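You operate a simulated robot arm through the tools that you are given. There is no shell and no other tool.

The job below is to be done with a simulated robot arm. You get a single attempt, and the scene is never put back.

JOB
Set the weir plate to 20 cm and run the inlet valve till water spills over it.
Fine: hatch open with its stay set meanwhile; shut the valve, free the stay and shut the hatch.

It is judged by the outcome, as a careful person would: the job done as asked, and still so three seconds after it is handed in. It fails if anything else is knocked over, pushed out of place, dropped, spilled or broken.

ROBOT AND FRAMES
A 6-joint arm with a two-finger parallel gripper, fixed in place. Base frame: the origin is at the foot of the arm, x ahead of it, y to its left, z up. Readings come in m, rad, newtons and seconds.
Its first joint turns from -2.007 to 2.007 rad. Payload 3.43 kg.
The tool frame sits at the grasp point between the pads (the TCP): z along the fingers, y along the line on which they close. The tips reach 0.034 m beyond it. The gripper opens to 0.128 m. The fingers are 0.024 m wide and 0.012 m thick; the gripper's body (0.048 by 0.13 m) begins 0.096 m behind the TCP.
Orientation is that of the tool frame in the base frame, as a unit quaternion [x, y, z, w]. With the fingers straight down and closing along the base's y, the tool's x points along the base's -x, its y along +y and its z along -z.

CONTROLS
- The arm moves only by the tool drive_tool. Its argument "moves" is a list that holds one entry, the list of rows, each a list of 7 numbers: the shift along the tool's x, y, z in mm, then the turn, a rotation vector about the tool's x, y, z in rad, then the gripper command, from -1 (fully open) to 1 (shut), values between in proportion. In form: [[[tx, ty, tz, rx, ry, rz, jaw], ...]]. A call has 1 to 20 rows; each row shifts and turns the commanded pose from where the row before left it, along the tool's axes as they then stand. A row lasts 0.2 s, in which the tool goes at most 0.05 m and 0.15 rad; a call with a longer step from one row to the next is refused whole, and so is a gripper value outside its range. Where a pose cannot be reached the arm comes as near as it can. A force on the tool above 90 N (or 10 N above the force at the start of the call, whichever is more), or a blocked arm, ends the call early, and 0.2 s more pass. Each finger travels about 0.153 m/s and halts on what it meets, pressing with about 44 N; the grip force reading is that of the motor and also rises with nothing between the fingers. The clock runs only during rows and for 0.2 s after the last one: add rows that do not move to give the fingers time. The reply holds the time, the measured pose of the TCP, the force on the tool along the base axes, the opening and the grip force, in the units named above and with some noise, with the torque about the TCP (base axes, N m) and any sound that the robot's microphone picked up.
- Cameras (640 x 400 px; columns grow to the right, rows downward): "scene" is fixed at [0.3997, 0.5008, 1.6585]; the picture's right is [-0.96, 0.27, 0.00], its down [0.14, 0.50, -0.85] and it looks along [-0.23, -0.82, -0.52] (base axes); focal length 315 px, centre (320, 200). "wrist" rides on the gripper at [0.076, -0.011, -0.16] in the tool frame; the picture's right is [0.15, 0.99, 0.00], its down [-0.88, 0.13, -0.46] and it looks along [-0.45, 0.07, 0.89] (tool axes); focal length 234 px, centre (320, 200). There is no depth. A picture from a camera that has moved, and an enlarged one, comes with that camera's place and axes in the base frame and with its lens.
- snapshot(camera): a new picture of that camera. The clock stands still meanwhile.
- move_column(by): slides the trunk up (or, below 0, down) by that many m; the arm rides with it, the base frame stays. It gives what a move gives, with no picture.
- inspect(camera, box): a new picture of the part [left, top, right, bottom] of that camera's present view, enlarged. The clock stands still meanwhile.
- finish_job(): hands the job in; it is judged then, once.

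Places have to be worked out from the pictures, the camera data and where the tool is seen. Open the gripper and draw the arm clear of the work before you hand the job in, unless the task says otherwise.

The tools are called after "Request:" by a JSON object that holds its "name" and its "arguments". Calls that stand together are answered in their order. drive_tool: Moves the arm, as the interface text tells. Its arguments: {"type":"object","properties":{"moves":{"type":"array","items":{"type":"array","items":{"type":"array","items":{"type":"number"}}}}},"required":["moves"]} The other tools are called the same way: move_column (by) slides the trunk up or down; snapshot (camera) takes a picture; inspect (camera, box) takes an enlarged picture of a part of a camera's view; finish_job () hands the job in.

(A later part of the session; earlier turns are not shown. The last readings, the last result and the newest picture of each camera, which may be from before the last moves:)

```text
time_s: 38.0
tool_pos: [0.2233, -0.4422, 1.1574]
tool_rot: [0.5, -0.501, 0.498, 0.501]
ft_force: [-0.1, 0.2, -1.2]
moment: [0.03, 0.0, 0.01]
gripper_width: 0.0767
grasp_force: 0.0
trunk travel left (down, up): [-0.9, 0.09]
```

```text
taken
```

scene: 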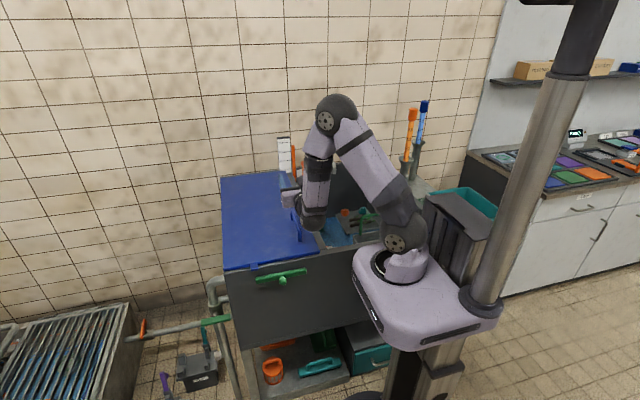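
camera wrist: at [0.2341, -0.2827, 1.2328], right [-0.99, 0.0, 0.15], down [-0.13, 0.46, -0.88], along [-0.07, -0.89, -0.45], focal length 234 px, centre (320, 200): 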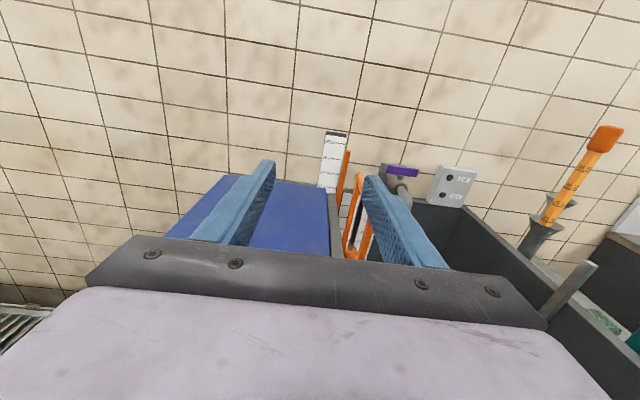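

Upright camera view now. While here I'll read the scales and valve before going down to the handle.

Request:
{"name": "inspect", "arguments": {"camera": "wrist", "box": [300, 120, 380, 200]}}

Request:
{"name": "inspect", "arguments": {"camera": "wrist", "box": [360, 140, 490, 230]}}

```text
5.00 times, centred on (340, 160) of wrist
camera zoom: at [0.2341, -0.2827, 1.2328], right [-0.99, 0.0, 0.15], down [-0.13, 0.46, -0.88], along [-0.07, -0.89, -0.45], focal length 1171 px, centre (220, 400)
```

zoom: 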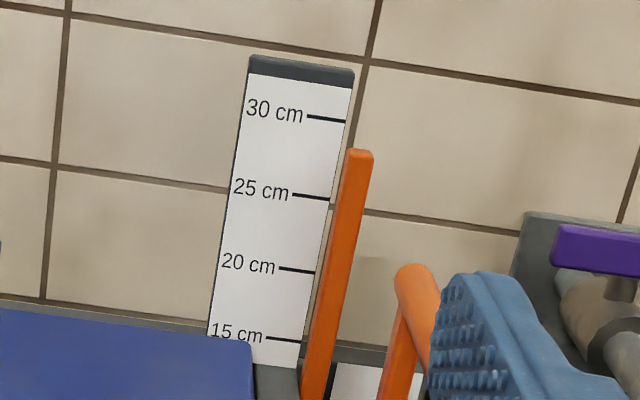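

```text
4.44 times, centred on (425, 185) of wrist
camera zoom: at [0.2341, -0.2827, 1.2328], right [-0.99, 0.0, 0.15], down [-0.13, 0.46, -0.88], along [-0.07, -0.89, -0.45], focal length 1041 px, centre (-147, 267)
```

zoom: 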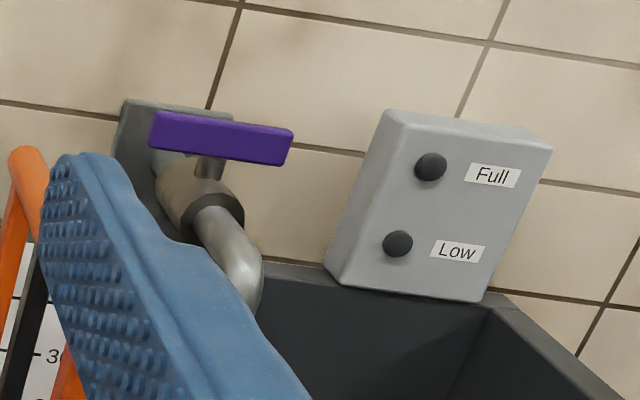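

The weir pointer top reads about 27–28 cm, so it has to come down to 20. Now I'll back up 27 mm in y and descend to the hatch handle.

Request:
{"name": "drive_tool", "arguments": {"moves": [[[0, 0, -27, 0, 0, 0, -0.2], [-30, 0, 0, 0, 0, 0, -0.2], [-30, 0, 0, 0, 0, 0, -0.2], [-30, 0, 0, 0, 0, 0, -0.2], [-30, 0, 0, 0, 0, 0, -0.2], [-30, 0, 0, 0, 0, 0, -0.2], [-20, 0, 0, 0, 0, 0, -0.2], [-10, 0, 0, 0, 0, 0, -0.2], [0, 0, 0, 0, 0, 0, -0.2]]]}}

Request:
{"name": "snapshot", "arguments": {"camera": "wrist"}}

Request:
{"name": "inspect", "arguments": {"camera": "scene", "box": [230, 170, 350, 270]}}

```text
time_s: 40.0
tool_pos: [0.2198, -0.4154, 0.9798]
tool_rot: [0.5, -0.501, 0.498, 0.501]
ft_force: [-0.2, -0.1, 0.4]
moment: [-0.01, -0.03, -0.02]
gripper_width: 0.0769
grasp_force: 0.0
trunk travel left (down, up): [-0.9, 0.09]
```

```text
taken
camera wrist: at [0.2318, -0.2553, 1.056], right [-0.99, 0.0, 0.15], down [-0.13, 0.46, -0.88], along [-0.07, -0.89, -0.45], focal length 234 px, centre (320, 200)
```

wrist: 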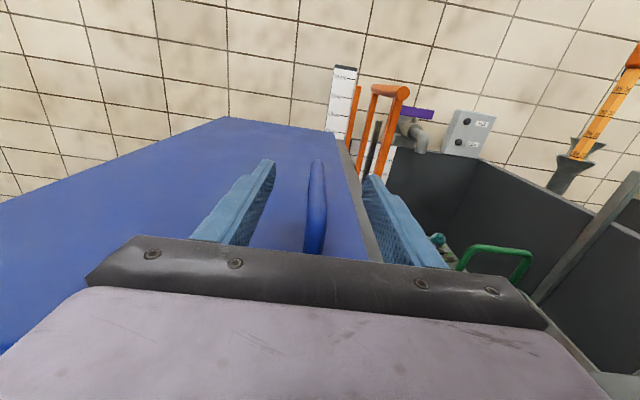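

```text
4.00 times, centred on (290, 220) of scene
camera zoom: at [0.3997, 0.5008, 1.6585], right [-0.96, 0.27, 0.0], down [0.14, 0.5, -0.85], along [-0.23, -0.82, -0.52], focal length 1262 px, centre (440, 120)
```

zoom: 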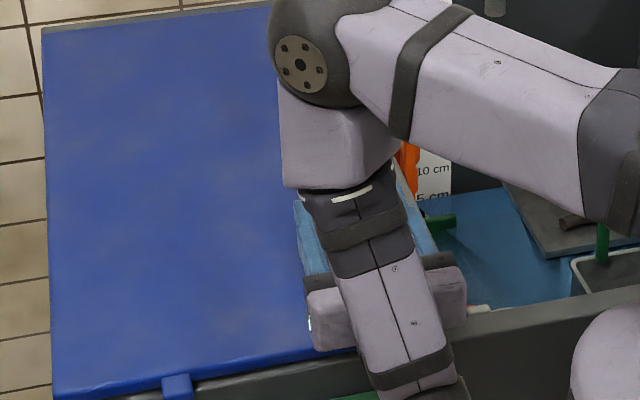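

Handle lies between the fingers. Lowering 18 mm and closing.

Request:
{"name": "drive_tool", "arguments": {"moves": [[[-9, -3, 0, 0, 0, 0, -0.2], [-9, 0, 0, 0, 0, 0, -0.2], [0, 0, 0, 0, 0, 0, 1], [0, 0, 0, 0, 0, 0, 1], [0, 0, 0, 0, 0, 0, 1]]]}}

Request:
{"name": "snapshot", "arguments": {"camera": "wrist"}}

```text
time_s: 41.2
tool_pos: [0.2208, -0.4148, 0.9616]
tool_rot: [-0.499, 0.502, -0.497, -0.502]
ft_force: [-24.3, -3.5, -3.0]
moment: [-0.94, 0.12, 1.83]
gripper_width: 0.0161
grasp_force: 45.0
trunk travel left (down, up): [-0.9, 0.09]
```

```text
taken
camera wrist: at [0.2323, -0.2555, 1.0372], right [-0.99, 0.01, 0.15], down [-0.13, 0.46, -0.88], along [-0.08, -0.89, -0.45], focal length 234 px, centre (320, 200)
```

wrist: 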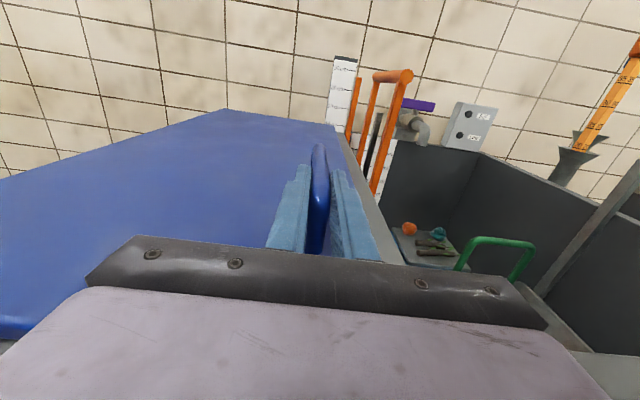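

Gripped along the handle, with a small side load to relieve. In this grip the motion per step is constant in the tool frame: 26.7 mm and −6.0 mm with −0.1 rad of roll. First six steps.

Request:
{"name": "drive_tool", "arguments": {"moves": [[[0, 4, 0, 0, 0, 0, 1], [26.7, -6.0, 0, 0, 0, -0.1, 1], [26.7, -6.0, 0, 0, 0, -0.1, 1], [26.7, -6.0, 0, 0, 0, -0.1, 1], [26.7, -6.0, 0, 0, 0, -0.1, 1], [26.7, -6.0, 0, 0, 0, -0.1, 1], [26.7, -6.0, 0, 0, 0, -0.1, 1], [0, 0, 0, 0, 0, 0, 1]]]}}

Request:
{"name": "snapshot", "arguments": {"camera": "scene"}}

```text
time_s: 43.0
tool_pos: [0.2922, -0.4145, 1.1058]
tool_rot: [0.624, -0.332, 0.328, 0.627]
ft_force: [-17.1, 2.7, 8.0]
moment: [0.5, -0.47, 0.72]
gripper_width: 0.0161
grasp_force: 45.6
trunk travel left (down, up): [-0.9, 0.09]
```

```text
taken
```

scene: 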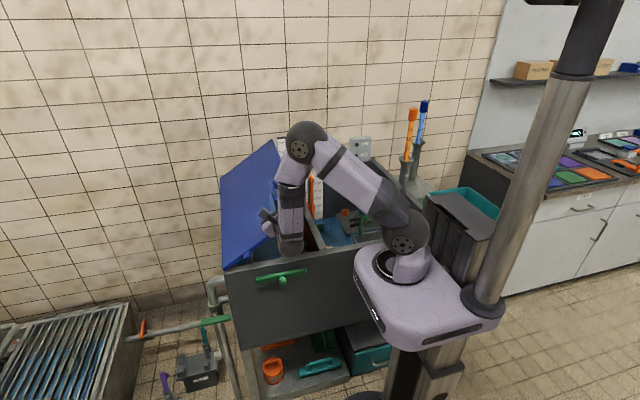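

The hatch is at about 34°. The radial load says the true arc is slightly wider, so I'll add a 3 mm outward correction and continue.

Request:
{"name": "drive_tool", "arguments": {"moves": [[[27.1, -3.0, 0, 0, 0, -0.1, 1], [27.1, -5.5, 0, 0, 0, -0.1, 1], [27.1, -5.5, 0, 0, 0, -0.1, 1], [27.1, -5.5, 0, 0, 0, -0.1, 1], [27.1, -5.5, 0, 0, 0, -0.1, 1], [27.1, -5.5, 0, 0, 0, -0.1, 1], [0, 0, 0, 0, 0, 0, 1]]]}}

Request:
{"name": "snapshot", "arguments": {"camera": "scene"}}

Request:
{"name": "snapshot", "arguments": {"camera": "wrist"}}

```text
time_s: 44.6
tool_pos: [0.4353, -0.4151, 1.1868]
tool_rot: [0.694, -0.13, 0.129, 0.696]
ft_force: [-2.6, 7.5, 8.3]
moment: [-0.02, -0.79, 0.0]
gripper_width: 0.016
grasp_force: 45.0
trunk travel left (down, up): [-0.9, 0.09]
```

```text
taken
```

scene: 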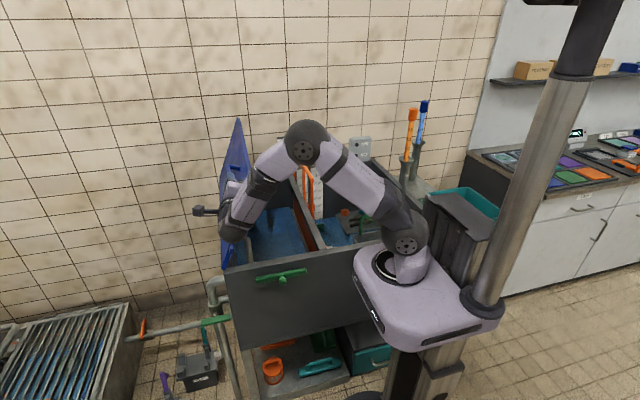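

```text
taken
camera wrist: at [0.5094, -0.255, 1.203], right [-0.22, 0.0, 0.98], down [-0.87, 0.46, -0.2], along [-0.45, -0.89, -0.1], focal length 234 px, centre (320, 200)
```

wrist: 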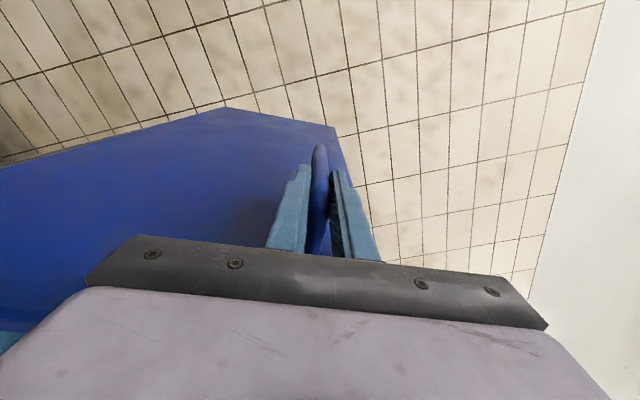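

At about 69° now; readings fit hinge (0.495, 0.914) and radius 0.279. Continuing past vertical, watching for an end stop.

Request:
{"name": "drive_tool", "arguments": {"moves": [[[27.4, -4.5, 0, 0, 0, -0.1, 1], [27.4, -5.5, 0, 0, 0, -0.1, 1], [27.4, -5.5, 0, 0, 0, -0.1, 1], [27.4, -5.5, 0, 0, 0, -0.1, 1], [0, 0, 0, 0, 0, 0, 1]]]}}

Request:
{"name": "snapshot", "arguments": {"camera": "scene"}}

```text
time_s: 45.8
tool_pos: [0.546, -0.4147, 1.1888]
tool_rot: [0.708, 0.012, -0.013, 0.706]
ft_force: [1.7, 5.1, -2.0]
moment: [-1.32, -0.8, -0.27]
gripper_width: 0.0163
grasp_force: 45.0
trunk travel left (down, up): [-0.9, 0.09]
```

```text
taken
```

scene: 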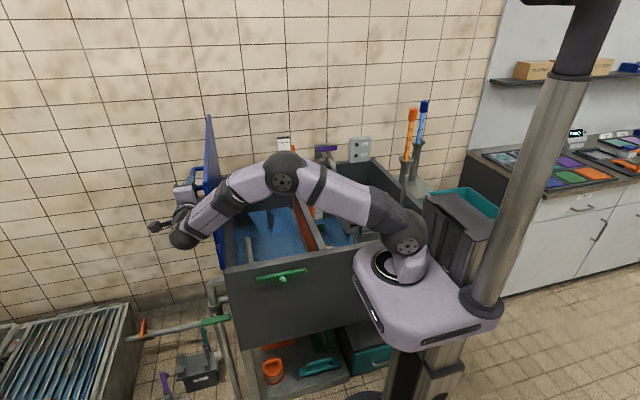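

At about 92° and no stop yet. Two more small steps.

Request:
{"name": "drive_tool", "arguments": {"moves": [[[13.8, -2.4, 0, 0, 0, -0.05, 1], [13.8, -2.4, 0, 0, 0, -0.05, 1], [13.8, -2.4, 0, 0, 0, -0.05, 1], [0, 0, 0, 0, 0, 0, 1]]]}}

Request:
{"name": "snapshot", "arguments": {"camera": "scene"}}

```text
time_s: 46.8
tool_pos: [0.5881, -0.4151, 1.1786]
tool_rot: [0.704, 0.063, -0.064, 0.704]
ft_force: [8.7, 5.3, 10.7]
moment: [-0.19, -0.66, -0.46]
gripper_width: 0.0159
grasp_force: 45.0
trunk travel left (down, up): [-0.9, 0.09]
```

```text
taken
```

scene: 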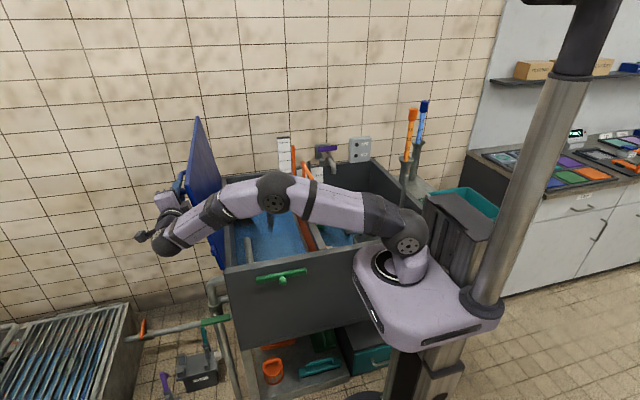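

Past vertical (about 100°), and gravity now pulls it open. I'll keep following until it meets its stop.

Request:
{"name": "drive_tool", "arguments": {"moves": [[[13.8, -1.5, 0, 0, 0, -0.05, 1], [13.8, -2.0, 0, 0, 0, -0.05, 1], [0, 0, 0, 0, 0, 0, 1]]]}}

Request:
{"name": "snapshot", "arguments": {"camera": "wrist"}}

Request:
{"name": "snapshot", "arguments": {"camera": "scene"}}

```text
time_s: 47.6
tool_pos: [0.606, -0.4149, 1.1721]
tool_rot: [0.7, 0.095, -0.103, 0.7]
ft_force: [-14.6, 8.2, 13.8]
moment: [-0.76, -0.6, -0.12]
gripper_width: 0.0166
grasp_force: 45.1
trunk travel left (down, up): [-0.9, 0.09]
```

```text
taken
camera wrist: at [0.676, -0.256, 1.1401], right [0.41, 0.0, 0.91], down [-0.81, 0.47, 0.37], along [-0.43, -0.88, 0.19], focal length 234 px, centre (320, 200)
```

wrist: 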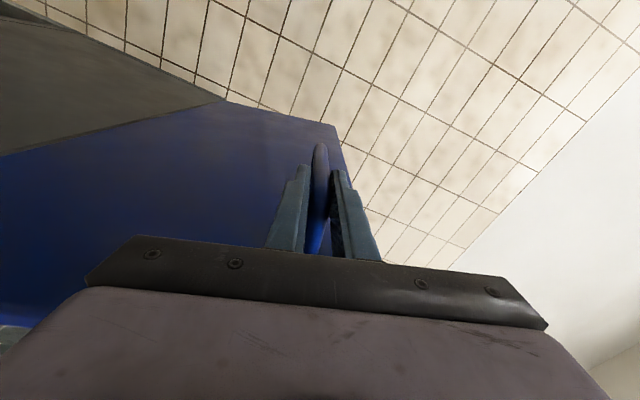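

```text
taken
```

scene: 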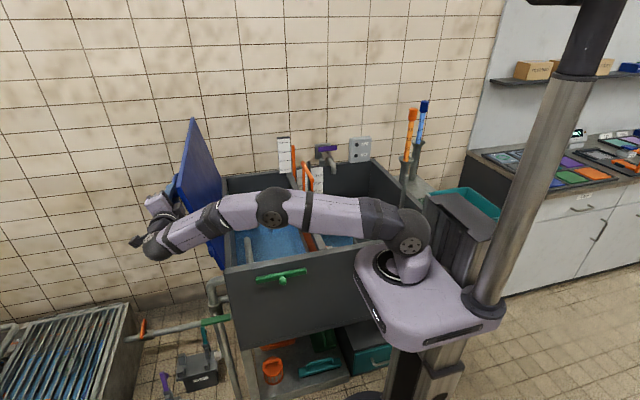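

Resistance reversed (about −19 N closing-ward), so the hatch is at its stop near 104°. I'll relax slightly, release, and back out toward +y.

Request:
{"name": "drive_tool", "arguments": {"moves": [[[-4, 0, 0, 0, 0, 0, 1], [0, 0, 0, 0, 0, 0, 0.4], [0, 0, 0, 0, 0, 0, -0.2], [0, 0, 0, 0, 0, 0, -0.2], [0, 0, -25, 0, 0, 0, -0.2], [0, 0, -25, 0, 0, 0, -0.2], [0, 0, -25, 0, 0, 0, -0.2], [0, 0, -25, 0, 0, 0, -0.2], [0, 0, -25, 0, 0, 0, -0.2], [0, 0, 0, 0, 0, 0, -0.2]]]}}

Request:
{"name": "snapshot", "arguments": {"camera": "wrist"}}

Request:
{"name": "snapshot", "arguments": {"camera": "scene"}}

```text
time_s: 49.8
tool_pos: [0.6068, -0.291, 1.1707]
tool_rot: [0.702, 0.098, -0.102, 0.698]
ft_force: [0.2, -0.1, 0.9]
moment: [0.0, 0.0, 0.01]
gripper_width: 0.0766
grasp_force: 0.1
trunk travel left (down, up): [-0.9, 0.09]
```

```text
taken
camera wrist: at [0.6769, -0.1304, 1.1382], right [0.42, 0.0, 0.91], down [-0.81, 0.46, 0.37], along [-0.42, -0.89, 0.19], focal length 234 px, centre (320, 200)
```

wrist: 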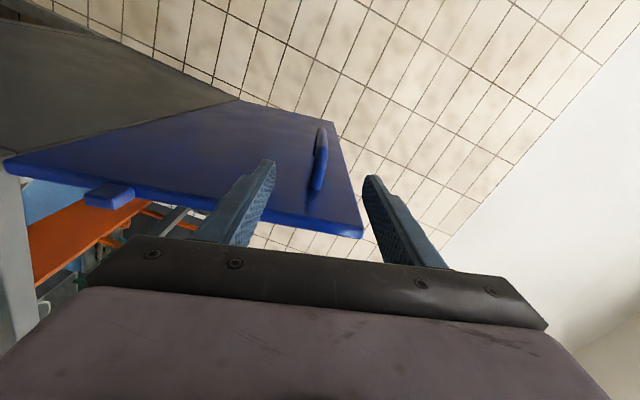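

```text
taken
```

scene: 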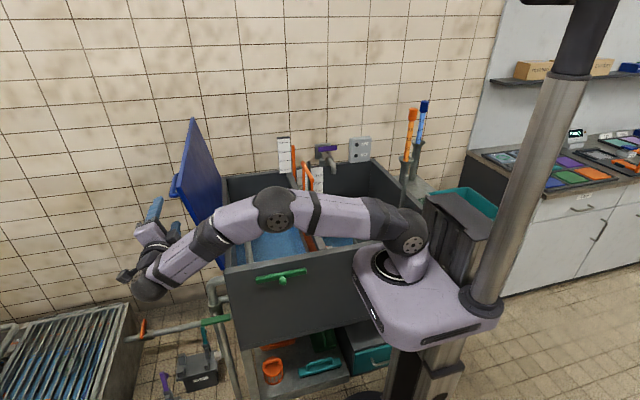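

Hatch stays open on its own. I'll back off further, undo the roll, and move to look at the stay.

Request:
{"name": "drive_tool", "arguments": {"moves": [[[0, 0, -25, 0, 0, 0, -0.2], [0, 0, -25, 0, 0, 0, -0.2], [0, 0, 0, 0, 0, 0.15, -0.2], [0, 0, 0, 0, 0, 0.15, -0.2], [0, 0, 0, 0, 0, 0.15, -0.2], [0, 0, 0, 0, 0, 0.15, -0.2], [0, 0, 0, 0, 0, 0.15, -0.2], [0, 0, 0, 0, 0, 0.15, -0.2], [0, 0, 0, 0, 0, 0.15, -0.2], [0, 0, 0, 0, 0, 0.15, -0.2], [0, 0, 0, 0, 0, 0.15, -0.2], [0, 0, 0, 0, 0, 0.15, -0.2], [0, 0, 0, 0, 0, 0.15, -0.2], [0, 0, 0, 0, 0, 0.15, -0.2], [0, 0, 0, 0, 0, 0.05, -0.2]]]}}

Request:
{"name": "snapshot", "arguments": {"camera": "wrist"}}

Request:
{"name": "inspect", "arguments": {"camera": "scene", "box": [170, 110, 330, 290]}}

```text
time_s: 53.0
tool_pos: [0.6087, -0.2417, 1.17]
tool_rot: [0.501, -0.501, 0.498, 0.501]
ft_force: [0.6, -0.5, -0.1]
moment: [-0.03, -0.03, 0.0]
gripper_width: 0.0767
grasp_force: 0.1
trunk travel left (down, up): [-0.9, 0.09]
```

```text
taken
camera wrist: at [0.6201, -0.0816, 1.246], right [-0.99, 0.0, 0.15], down [-0.13, 0.46, -0.88], along [-0.07, -0.89, -0.45], focal length 234 px, centre (320, 200)
```

wrist: 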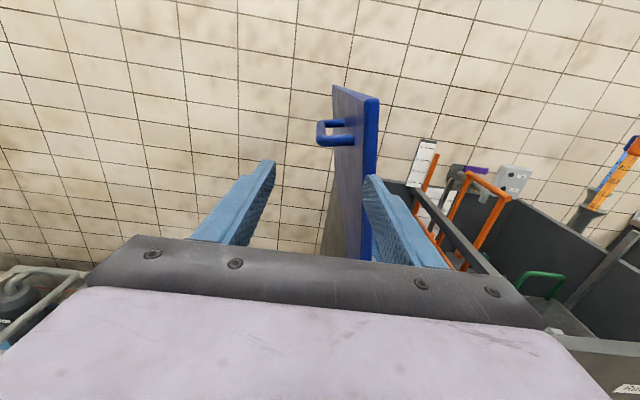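

```text
2.22 times, centred on (250, 200) of scene
camera zoom: at [0.3997, 0.5008, 1.6585], right [-0.96, 0.27, 0.0], down [0.14, 0.5, -0.85], along [-0.23, -0.82, -0.52], focal length 701 px, centre (476, 200)
```

zoom: 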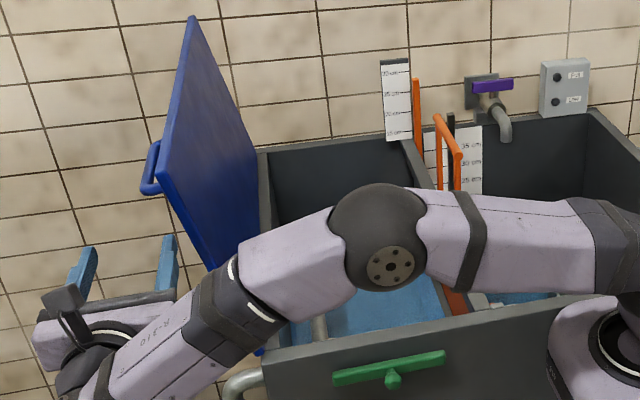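

From triangulating again, the knob is near (0.311, −0.297, 0.847), the bar spans x 0.22–0.405 at y≈−0.324, and the hatch corner/hinge is near (0.498, −0.328, 0.91). I'll move above the knob and point the tool down.

Request:
{"name": "drive_tool", "arguments": {"moves": [[[0, 37, 0, 0, 0, 0, -0.2], [0, 37, 0, 0, 0, 0, -0.2], [0, 37, 0, 0, 0, 0, -0.2], [0, 37, 0, 0, 0, 0, -0.2], [0, 37, 0, 0, 0, 0, -0.2], [0, 37, 0, 0, 0, 0, -0.2], [0, 37, 0, 0, 0, 0, -0.2], [0, 37, 0, 0, 0, 0, -0.2], [0, 0, 0, 0, -0.1428, 0, -0.2], [0, 0, 0, 0, -0.1428, 0, -0.2], [0, 0, 0, 0, -0.1428, 0, -0.2], [0, 0, 0, 0, -0.1428, 0, -0.2], [0, 0, 0, 0, -0.1428, 0, -0.2], [0, 0, 0, 0, -0.1428, 0, -0.2], [0, 0, 0, 0, -0.1428, 0, -0.2], [0, 0, 0, 0, -0.1428, 0, -0.2], [0, 0, 0, 0, -0.1428, 0, -0.2], [0, 0, 0, 0, -0.1428, 0, -0.2]]]}}

Request:
{"name": "snapshot", "arguments": {"camera": "wrist"}}

Request:
{"name": "snapshot", "arguments": {"camera": "scene"}}

```text
time_s: 56.8
tool_pos: [0.3133, -0.2428, 1.1717]
tool_rot: [-0.704, 0.707, -0.046, -0.051]
ft_force: [0.3, -0.6, 0.8]
moment: [0.0, 0.02, 0.01]
gripper_width: 0.0769
grasp_force: 0.0
trunk travel left (down, up): [-0.9, 0.09]
```

```text
taken
camera wrist: at [0.3241, -0.2944, 1.3402], right [-0.99, -0.14, 0.02], down [-0.13, 0.94, 0.33], along [-0.07, 0.32, -0.94], focal length 234 px, centre (320, 200)
```

wrist: 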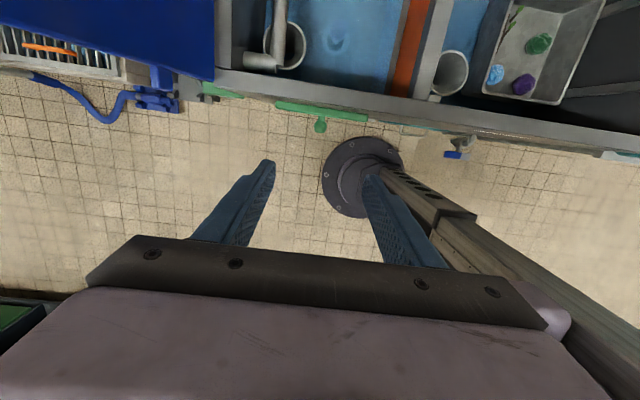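

```text
taken
```

scene: 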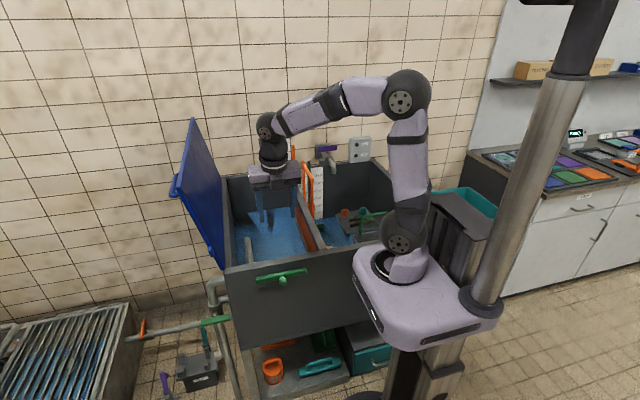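

I'll enlarge the top view of the stay and the tank interior.

Request:
{"name": "inspect", "arguments": {"camera": "wrist", "box": [190, 60, 410, 160]}}

Request:
{"name": "inspect", "arguments": {"camera": "wrist", "box": [200, 0, 520, 110]}}

Request:
{"name": "inspect", "arguments": {"camera": "scene", "box": [215, 140, 345, 270]}}

```text
2.91 times, centred on (300, 110) of wrist
camera zoom: at [0.3241, -0.2944, 1.3402], right [-0.99, -0.14, 0.02], down [-0.13, 0.94, 0.33], along [-0.07, 0.32, -0.94], focal length 681 px, centre (378, 462)
```

zoom: 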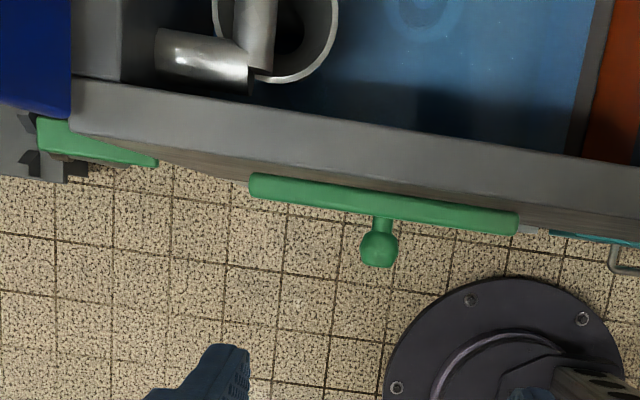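

```text
2.00 times, centred on (360, 55) of wrist
camera zoom: at [0.3241, -0.2944, 1.3402], right [-0.99, -0.14, 0.02], down [-0.13, 0.94, 0.33], along [-0.07, 0.32, -0.94], focal length 468 px, centre (240, 490)
```

zoom: 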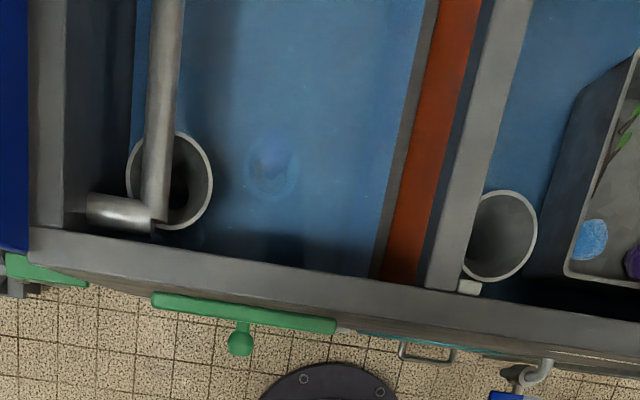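

```text
3.08 times, centred on (280, 205) of scene
camera zoom: at [0.3997, 0.5008, 1.6585], right [-0.96, 0.27, 0.0], down [0.14, 0.5, -0.85], along [-0.23, -0.82, -0.52], focal length 970 px, centre (443, 185)
```

zoom: 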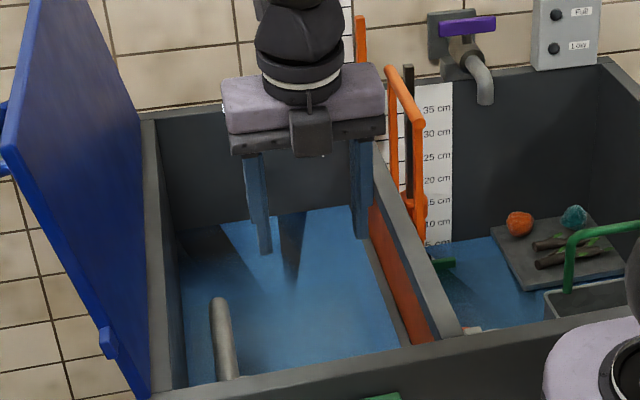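

The tab at open sits at about (0.52, −0.32, 1.01). I'll finish squaring the tool down and descend to straddle the knob with the fingers.

Request:
{"name": "drive_tool", "arguments": {"moves": [[[0, 0, 0, 0, -0.1428, 0, -0.2], [20, 2, 0, 0, 0, 0, -0.2], [21, 0, 40, 0, 0, 0, -0.2], [0, 0, 40, 0, 0, 0, -0.2], [0, 0, 40, 0, 0, 0, -0.2], [0, 0, 40, 0, 0, 0, -0.2], [0, 0, 40, 0, 0, 0, -0.2], [0, 0, 30, 0, 0, 0, -0.2], [0, 0, 0, 0, 0, 0, -0.2]]]}}

Request:
{"name": "snapshot", "arguments": {"camera": "wrist"}}

Request:
{"name": "inspect", "arguments": {"camera": "scene", "box": [220, 200, 340, 310]}}

```text
time_s: 58.8
tool_pos: [0.3075, -0.283, 0.9413]
tool_rot: [-0.706, 0.708, 0.003, -0.001]
ft_force: [-0.7, -0.5, -0.6]
moment: [0.03, -0.01, 0.0]
gripper_width: 0.0769
grasp_force: 0.1
trunk travel left (down, up): [-0.9, 0.09]
```

```text
taken
camera wrist: at [0.3184, -0.3587, 1.1008], right [-0.99, -0.14, 0.0], down [-0.12, 0.88, 0.46], along [-0.07, 0.45, -0.89], focal length 234 px, centre (320, 200)
```

wrist: 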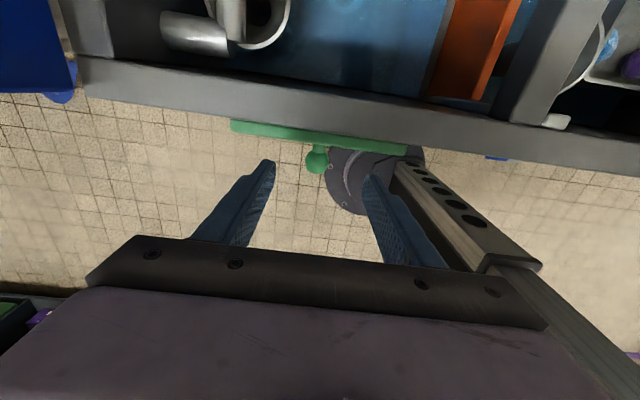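

```text
3.64 times, centred on (280, 255) of scene
camera zoom: at [0.3997, 0.5008, 1.6585], right [-0.96, 0.27, 0.0], down [0.14, 0.5, -0.85], along [-0.23, -0.82, -0.52], focal length 1147 px, centre (466, 0)
```

zoom: 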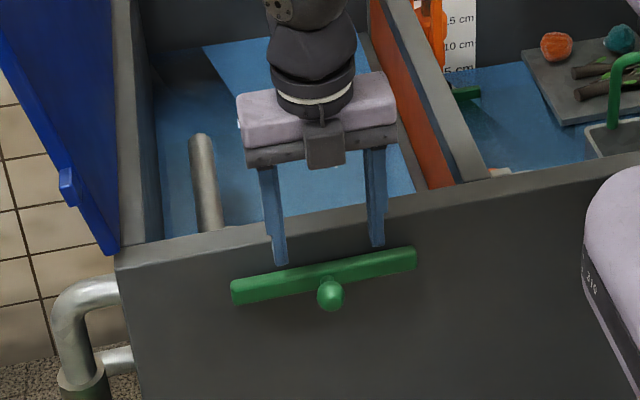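

Knob is at about (0.310, −0.282, 0.847), right between the fingers. Descending 72 mm and closing gently around it.

Request:
{"name": "drive_tool", "arguments": {"moves": [[[1, -2, 24, 0, 0, 0, -0.2], [0, 0, 24, 0, 0, 0, -0.2], [0, 0, 24, 0, 0, 0, -0.2], [0, 0, 0, 0, 0, 0, 1], [0, 0, 0, 0, 0, 0, 1], [0, 0, 0, 0, 0, 0, 1]]]}}

Request:
{"name": "snapshot", "arguments": {"camera": "wrist"}}

Request:
{"name": "inspect", "arguments": {"camera": "scene", "box": [220, 200, 340, 310]}}

```text
time_s: 60.2
tool_pos: [0.3109, -0.2848, 0.8701]
tool_rot: [-0.707, 0.708, 0.005, 0.0]
ft_force: [-17.4, -4.0, -5.6]
moment: [-0.2, 0.51, 1.34]
gripper_width: 0.0272
grasp_force: 45.4
trunk travel left (down, up): [-0.9, 0.09]
```

```text
taken
camera wrist: at [0.3217, -0.3607, 1.0282], right [-0.99, -0.15, 0.01], down [-0.13, 0.88, 0.46], along [-0.07, 0.46, -0.89], focal length 234 px, centre (320, 200)
```

wrist: 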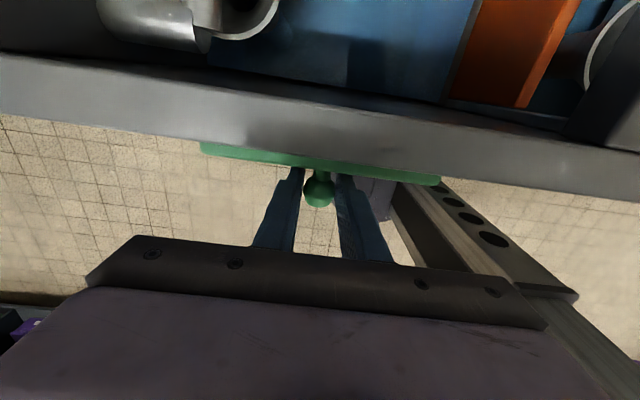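

```text
3.64 times, centred on (280, 255) of scene
camera zoom: at [0.3997, 0.5008, 1.6585], right [-0.96, 0.27, 0.0], down [0.14, 0.5, -0.85], along [-0.23, -0.82, -0.52], focal length 1147 px, centre (466, 0)
```

zoom: 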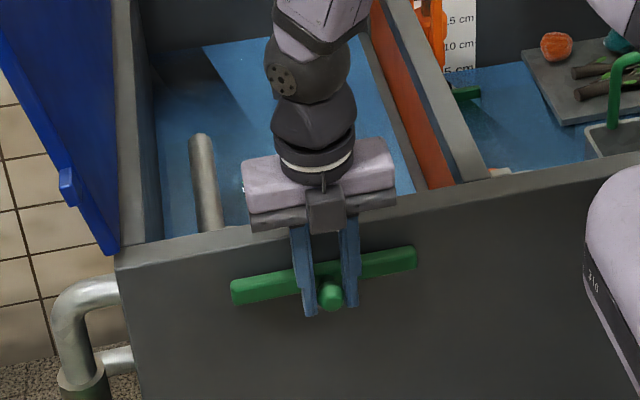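

Knob is held (27 mm). I'll test gently with a 10 mm lift and watch whether it moves or just loads up.

Request:
{"name": "drive_tool", "arguments": {"moves": [[[0, 0, -5, 0, 0, 0, 1], [0, 0, -5, 0, 0, 0, 1], [0, 0, 0, 0, 0, 0, 1]]]}}

Request:
{"name": "inspect", "arguments": {"camera": "scene", "box": [220, 200, 340, 310]}}

```text
time_s: 61.0
tool_pos: [0.3105, -0.2838, 0.8812]
tool_rot: [-0.706, 0.708, 0.003, 0.0]
ft_force: [-16.5, -6.4, -2.0]
moment: [0.37, 0.35, 1.11]
gripper_width: 0.027
grasp_force: 45.2
trunk travel left (down, up): [-0.9, 0.09]
```

```text
3.64 times, centred on (280, 255) of scene
camera zoom: at [0.3997, 0.5008, 1.6585], right [-0.96, 0.27, 0.0], down [0.14, 0.5, -0.85], along [-0.23, -0.82, -0.52], focal length 1147 px, centre (466, 0)
```

zoom: 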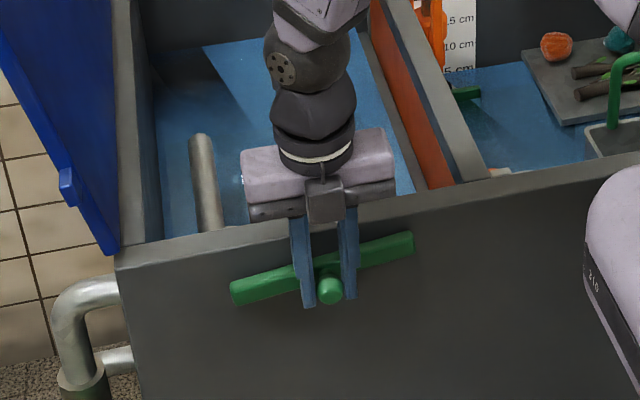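

The bar pivots about its +x end, so it swings up as a prop. I'll follow the arc about (0.40, 0.847) with radius about 0.09.

Request:
{"name": "drive_tool", "arguments": {"moves": [[[0, 3, 0, 0, 0, 0, 1], [0, -4.7, -19.7, 0, 0, 0, 1], [0, -6.6, -14.2, 0, 0, 0, 1], [0, -8.9, -12.7, 0, 0, 0, 1], [0, -11.1, -11.1, 0, 0, 0, 1], [0, -12.8, -8.9, 0, 0, 0, 1], [0, 0, 0, 0, 0, 0, 1]]]}}

Request:
{"name": "inspect", "arguments": {"camera": "scene", "box": [200, 160, 340, 290]}}

```text
time_s: 62.6
tool_pos: [0.356, -0.2824, 0.9471]
tool_rot: [-0.705, 0.709, 0.0, 0.0]
ft_force: [2.6, -2.8, 2.9]
moment: [-0.06, -0.34, 0.44]
gripper_width: 0.0261
grasp_force: 45.1
trunk travel left (down, up): [-0.9, 0.09]
```

```text
3.08 times, centred on (270, 225) of scene
camera zoom: at [0.3997, 0.5008, 1.6585], right [-0.96, 0.27, 0.0], down [0.14, 0.5, -0.85], along [-0.23, -0.82, -0.52], focal length 970 px, centre (474, 123)
```

zoom: 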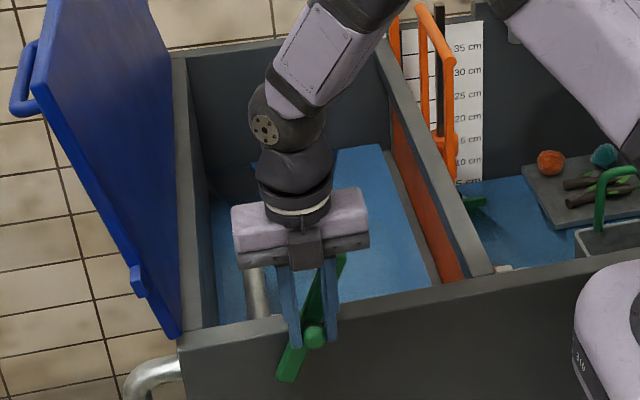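

Bar is at about 60° up with low forces. Continuing over the top in small steps to find its set position.

Request:
{"name": "drive_tool", "arguments": {"moves": [[[0, -14.1, -6.6, 0, 0, 0, 1], [0, -15.1, -4.0, 0, 0, 0, 1], [0, -15.5, -1.4, 0, 0, 0, 1], [0, 0, 0, 0, 0, 0, 1]]]}}

Request:
{"name": "inspect", "arguments": {"camera": "scene", "box": [200, 160, 340, 290]}}

```text
time_s: 63.6
tool_pos: [0.3977, -0.2813, 0.9564]
tool_rot: [-0.706, 0.708, 0.002, 0.0]
ft_force: [-1.5, 3.7, -1.2]
moment: [0.96, 0.01, 1.17]
gripper_width: 0.0271
grasp_force: 45.4
trunk travel left (down, up): [-0.9, 0.09]
```

```text
3.08 times, centred on (270, 225) of scene
camera zoom: at [0.3997, 0.5008, 1.6585], right [-0.96, 0.27, 0.0], down [0.14, 0.5, -0.85], along [-0.23, -0.82, -0.52], focal length 970 px, centre (474, 123)
```

zoom: 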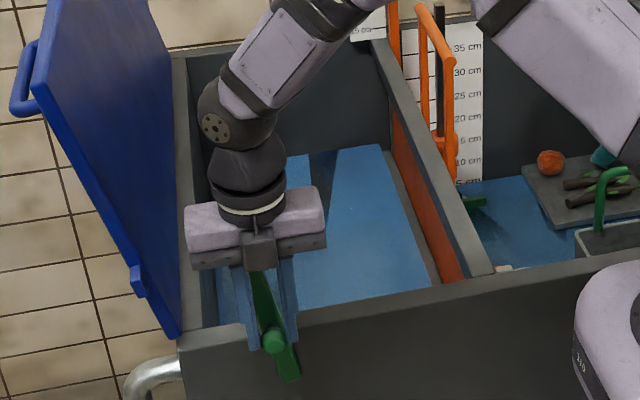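

Near vertical now. Small further steps toward the hatch side to look for a stop.

Request:
{"name": "drive_tool", "arguments": {"moves": [[[0, -7.7, 0.3, 0, 0, 0, 1], [0, -7.7, 1.1, 0, 0, 0, 1], [0, 0, 0, 0, 0, 0, 1]]]}}

Request:
{"name": "inspect", "arguments": {"camera": "scene", "box": [200, 160, 340, 290]}}

Request:
{"name": "snapshot", "arguments": {"camera": "wrist"}}

```text
time_s: 64.4
tool_pos: [0.4124, -0.2815, 0.9551]
tool_rot: [-0.706, 0.708, 0.003, 0.0]
ft_force: [-2.3, 3.6, -6.0]
moment: [0.56, 0.13, 0.27]
gripper_width: 0.0258
grasp_force: 45.3
trunk travel left (down, up): [-0.9, 0.09]
```

```text
3.08 times, centred on (270, 225) of scene
camera zoom: at [0.3997, 0.5008, 1.6585], right [-0.96, 0.27, 0.0], down [0.14, 0.5, -0.85], along [-0.23, -0.82, -0.52], focal length 970 px, centre (474, 123)
```

zoom: 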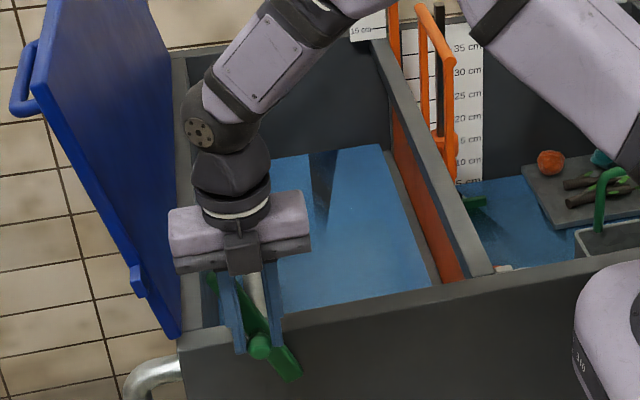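

```text
taken
camera wrist: at [0.4235, -0.3576, 1.1146], right [-0.99, -0.14, 0.0], down [-0.12, 0.88, 0.46], along [-0.07, 0.45, -0.89], focal length 234 px, centre (320, 200)
```

wrist: 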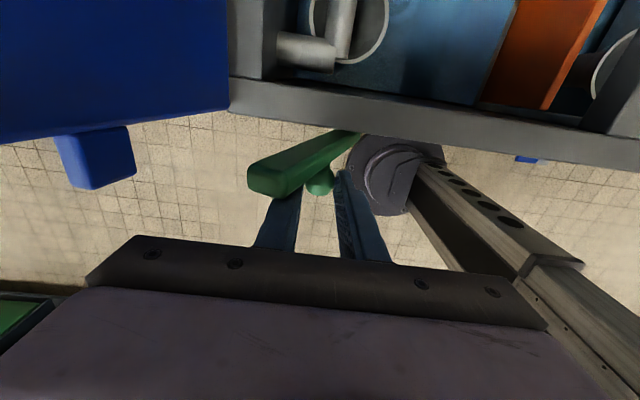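

The bar has leaned past vertical toward the tab, with its tip near (0.443, 1.00) and the tab near (0.516, 1.01). Continuing in small steps.

Request:
{"name": "drive_tool", "arguments": {"moves": [[[0, -7.1, 2.4, 0, 0, 0, 1], [0, -6.8, 3.0, 0, 0, 0, 1], [0, 0, 0, 0, 0, 0, 1]]]}}

Request:
{"name": "inspect", "arguments": {"camera": "scene", "box": [200, 160, 340, 290]}}

Request:
{"name": "snapshot", "arguments": {"camera": "wrist"}}

```text
time_s: 65.2
tool_pos: [0.425, -0.2813, 0.9493]
tool_rot: [-0.706, 0.708, 0.003, 0.0]
ft_force: [-7.9, 4.8, -1.2]
moment: [0.77, 0.61, 0.51]
gripper_width: 0.0266
grasp_force: 45.1
trunk travel left (down, up): [-0.9, 0.09]
```

```text
3.08 times, centred on (270, 225) of scene
camera zoom: at [0.3997, 0.5008, 1.6585], right [-0.96, 0.27, 0.0], down [0.14, 0.5, -0.85], along [-0.23, -0.82, -0.52], focal length 970 px, centre (474, 123)
```

zoom: 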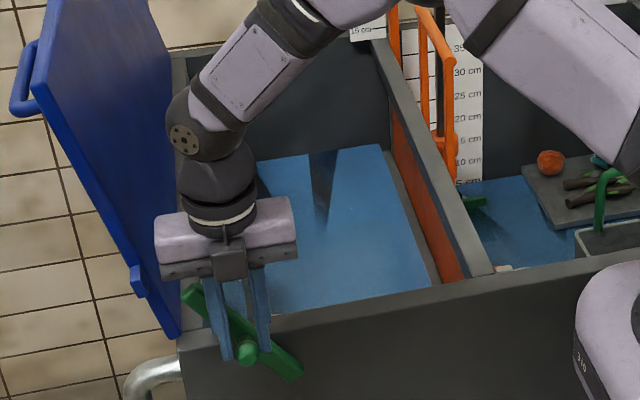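

```text
taken
camera wrist: at [0.4372, -0.3577, 1.1094], right [-0.99, -0.14, 0.0], down [-0.12, 0.88, 0.46], along [-0.07, 0.45, -0.89], focal length 234 px, centre (320, 200)
```

wrist: 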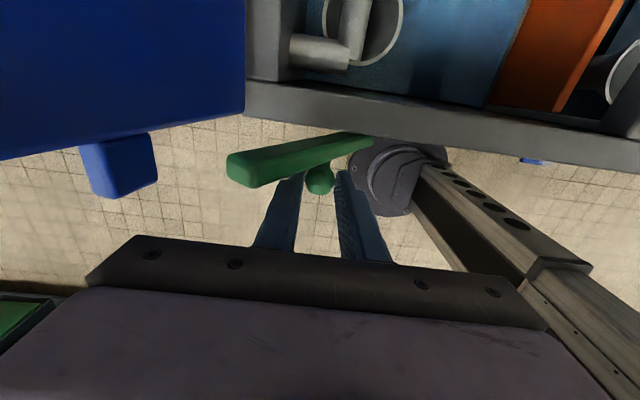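

No stop yet; the tip may just pass under the tab. I'll take another small step and check the load before deciding where the stay belongs.

Request:
{"name": "drive_tool", "arguments": {"moves": [[[0, -5.5, 3.5, 0, 0, 0, 1], [0, 0, 0, 0, 0, 0, 1]]]}}

Request:
{"name": "snapshot", "arguments": {"camera": "wrist"}}

Request:
{"name": "inspect", "arguments": {"camera": "scene", "box": [210, 200, 290, 260]}}

```text
time_s: 65.8
tool_pos: [0.4282, -0.2817, 0.9487]
tool_rot: [-0.706, 0.708, 0.003, 0.0]
ft_force: [-17.9, 2.2, 17.1]
moment: [0.38, 1.04, 0.36]
gripper_width: 0.0267
grasp_force: 44.8
trunk travel left (down, up): [-0.9, 0.09]
```

```text
taken
camera wrist: at [0.4396, -0.3576, 1.1083], right [-0.99, -0.14, 0.0], down [-0.12, 0.88, 0.46], along [-0.07, 0.45, -0.89], focal length 234 px, centre (320, 200)
```

wrist: 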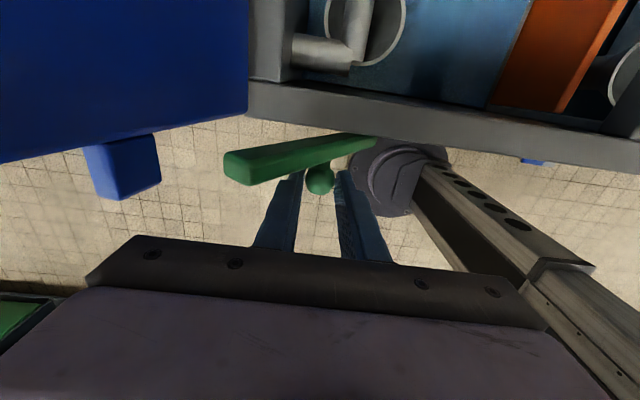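

```text
6.67 times, centred on (250, 230) of scene
camera zoom: at [0.3997, 0.5008, 1.6585], right [-0.96, 0.27, 0.0], down [0.14, 0.5, -0.85], along [-0.23, -0.82, -0.52], focal length 2103 px, centre (787, 0)
```

zoom: 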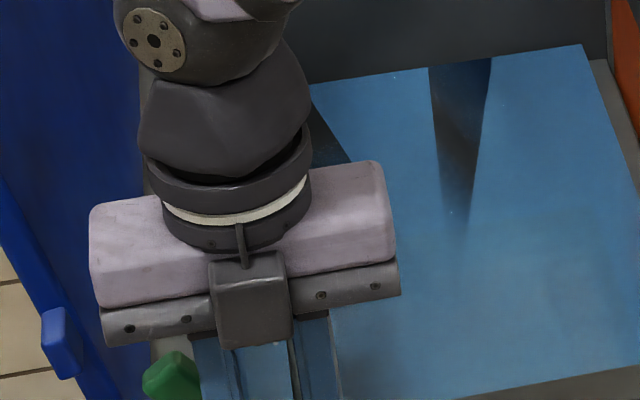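

Load rose sharply (about 24 N tangential), so the stay has reached its stop leaning past vertical. I'll relax, open and rise away.

Request:
{"name": "drive_tool", "arguments": {"moves": [[[0, 4, -2.5, 0, 0, 0, 1], [0, 0, 0, 0, 0, 0, 0.5], [0, 0, 0, 0, 0, 0, 0.0], [0, 0, 0, 0, 0, 0, 0.0], [0, 0, -20, 0, 0, 0, 0.0], [0, 0, -30, 0, 0, 0, 0.0], [0, 0, -40, 0, 0, 0, 0.0], [0, 0, -40, 0, 0, 0, 0.0], [0, 0, -40, 0, 0, 0, 0.0], [0, 0, -40, 0, 0, 0, 0.0]]]}}

Request:
{"name": "snapshot", "arguments": {"camera": "wrist"}}

Request:
{"name": "inspect", "arguments": {"camera": "scene", "box": [160, 110, 320, 290]}}

```text
time_s: 68.0
tool_pos: [0.4273, -0.2805, 1.1613]
tool_rot: [-0.706, 0.708, 0.002, -0.001]
ft_force: [0.7, -0.6, -1.1]
moment: [-0.02, -0.02, 0.01]
gripper_width: 0.0645
grasp_force: 0.0
trunk travel left (down, up): [-0.9, 0.09]
```

```text
taken
camera wrist: at [0.4385, -0.3569, 1.321], right [-0.99, -0.14, 0.0], down [-0.12, 0.88, 0.46], along [-0.07, 0.45, -0.89], focal length 234 px, centre (320, 200)
```

wrist: 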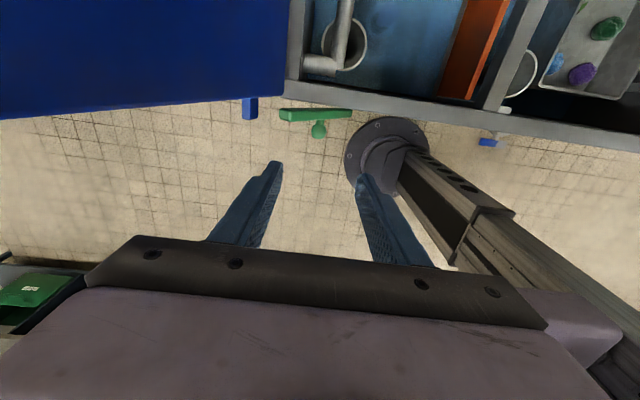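

```text
2.22 times, centred on (240, 200) of scene
camera zoom: at [0.3997, 0.5008, 1.6585], right [-0.96, 0.27, 0.0], down [0.14, 0.5, -0.85], along [-0.23, -0.82, -0.52], focal length 701 px, centre (498, 200)
```

zoom: 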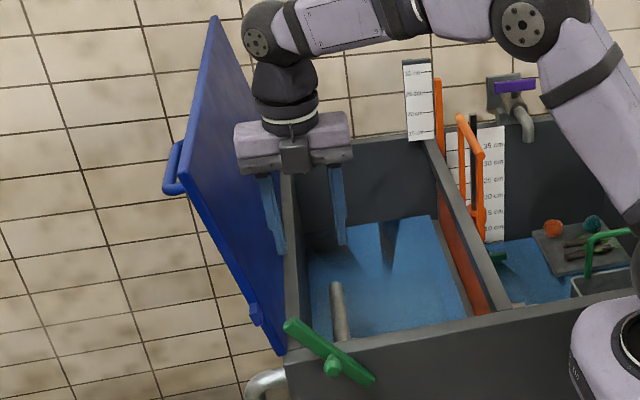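

The stay is set, leaning toward the hatch tab at its stop, and the hatch holds. Next the weir handle, near (0.12, −0.80…−0.61, 1.05): I'll rise, tilt the fingers 45° toward the wall and move over there to look.

Request:
{"name": "drive_tool", "arguments": {"moves": [[[0, 0, -30, 0, 0, 0, 0.0], [0, 0, -30, 0, 0, 0, 0.0], [0, 0, -30, 0, 0, 0, 0.0], [0, 38, 0, 0, 0, 0, 0.0], [0, 38, 0, 0, 0, 0, 0.0], [0, 38, 0, 0, 0, 0, 0.0], [0, 38, 0, 0, 0, 0, 0.0], [0, 38, 0, 0, 0, 0, 0.0], [0, 38, 0, 0, 0, 0, 0.0], [0, 38, 0, 0, 0, 0, 0.0], [0, 38, 0, 0, 0, 0, 0.0], [0, 0, 0, 0, 0.131, 0, 0.0], [0, 0, 0, 0, 0.131, 0, 0.0], [0, 0, 0, 0, 0.131, 0, 0.0], [0, 0, 0, 0, 0.131, 0, 0.0], [0, 0, 0, 0, 0.131, 0, 0.0], [0, 0, 0, 0, 0.13, 0, 0.0]]]}}

Request:
{"name": "snapshot", "arguments": {"camera": "wrist"}}

Request:
{"name": "snapshot", "arguments": {"camera": "scene"}}

```text
time_s: 71.6
tool_pos: [0.1659, -0.3808, 1.2326]
tool_rot: [-0.653, 0.654, -0.268, -0.272]
ft_force: [-0.3, 0.6, 0.2]
moment: [0.02, 0.01, -0.02]
gripper_width: 0.0642
grasp_force: 0.1
out of reach, approached as far as the arm can: row 13, 14, 15, 16, 17
trunk travel left (down, up): [-0.9, 0.09]
```

```text
taken
camera wrist: at [0.1781, -0.3208, 1.3994], right [-0.99, -0.1, 0.11], down [-0.13, 0.95, -0.3], along [-0.07, -0.31, -0.95], focal length 234 px, centre (320, 200)
```

wrist: 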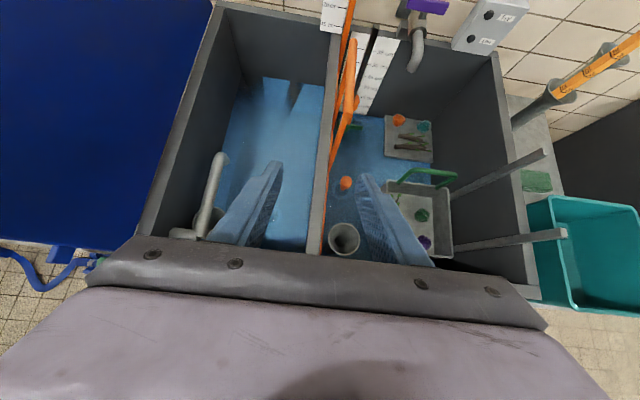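

```text
taken
```

scene: 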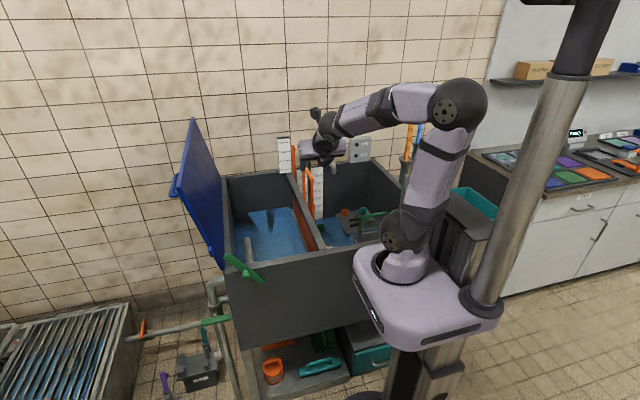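

Good view down into both chambers. I'll advance toward the handle, stopping short of it.

Request:
{"name": "drive_tool", "arguments": {"moves": [[[11.8, 7.7, 30.7, 0, 0, 0, 0.0], [11.8, 7.7, 30.7, 0, 0, 0, 0.0], [11.8, 7.7, 30.7, 0, 0, 0, 0.0], [11.8, 7.7, 30.7, 0, 0, 0, 0.0], [11.8, 7.7, 30.7, 0, 0, 0, 0.0], [11.8, 7.7, 30.7, 0, 0, 0, 0.0], [0, 0, 0, 0, 0, 0, 0.0]]]}}

Request:
{"name": "snapshot", "arguments": {"camera": "wrist"}}

Request:
{"name": "inspect", "arguments": {"camera": "scene", "box": [260, 120, 380, 220]}}

```text
time_s: 73.2
tool_pos: [0.1191, -0.5622, 1.1513]
tool_rot: [-0.652, 0.654, -0.268, -0.273]
ft_force: [0.4, -0.6, -0.1]
moment: [-0.01, -0.05, -0.02]
gripper_width: 0.0639
grasp_force: 0.1
trunk travel left (down, up): [-0.9, 0.09]
```

```text
taken
camera wrist: at [0.1295, -0.5017, 1.3173], right [-0.99, -0.1, 0.11], down [-0.13, 0.95, -0.3], along [-0.07, -0.31, -0.95], focal length 234 px, centre (320, 200)
```

wrist: 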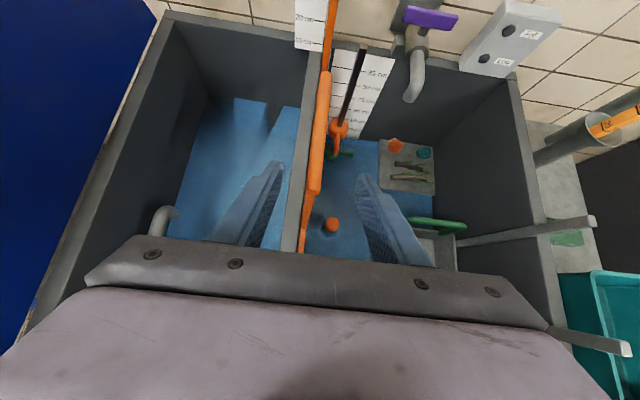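

```text
4.00 times, centred on (320, 170) of scene
camera zoom: at [0.3997, 0.5008, 1.6585], right [-0.96, 0.27, 0.0], down [0.14, 0.5, -0.85], along [-0.23, -0.82, -0.52], focal length 1262 px, centre (320, 320)
```

zoom: 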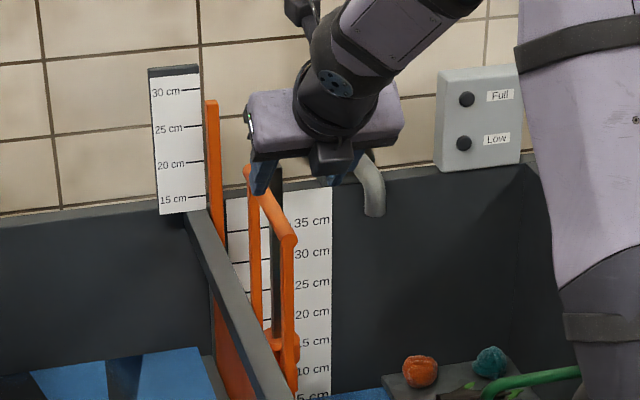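

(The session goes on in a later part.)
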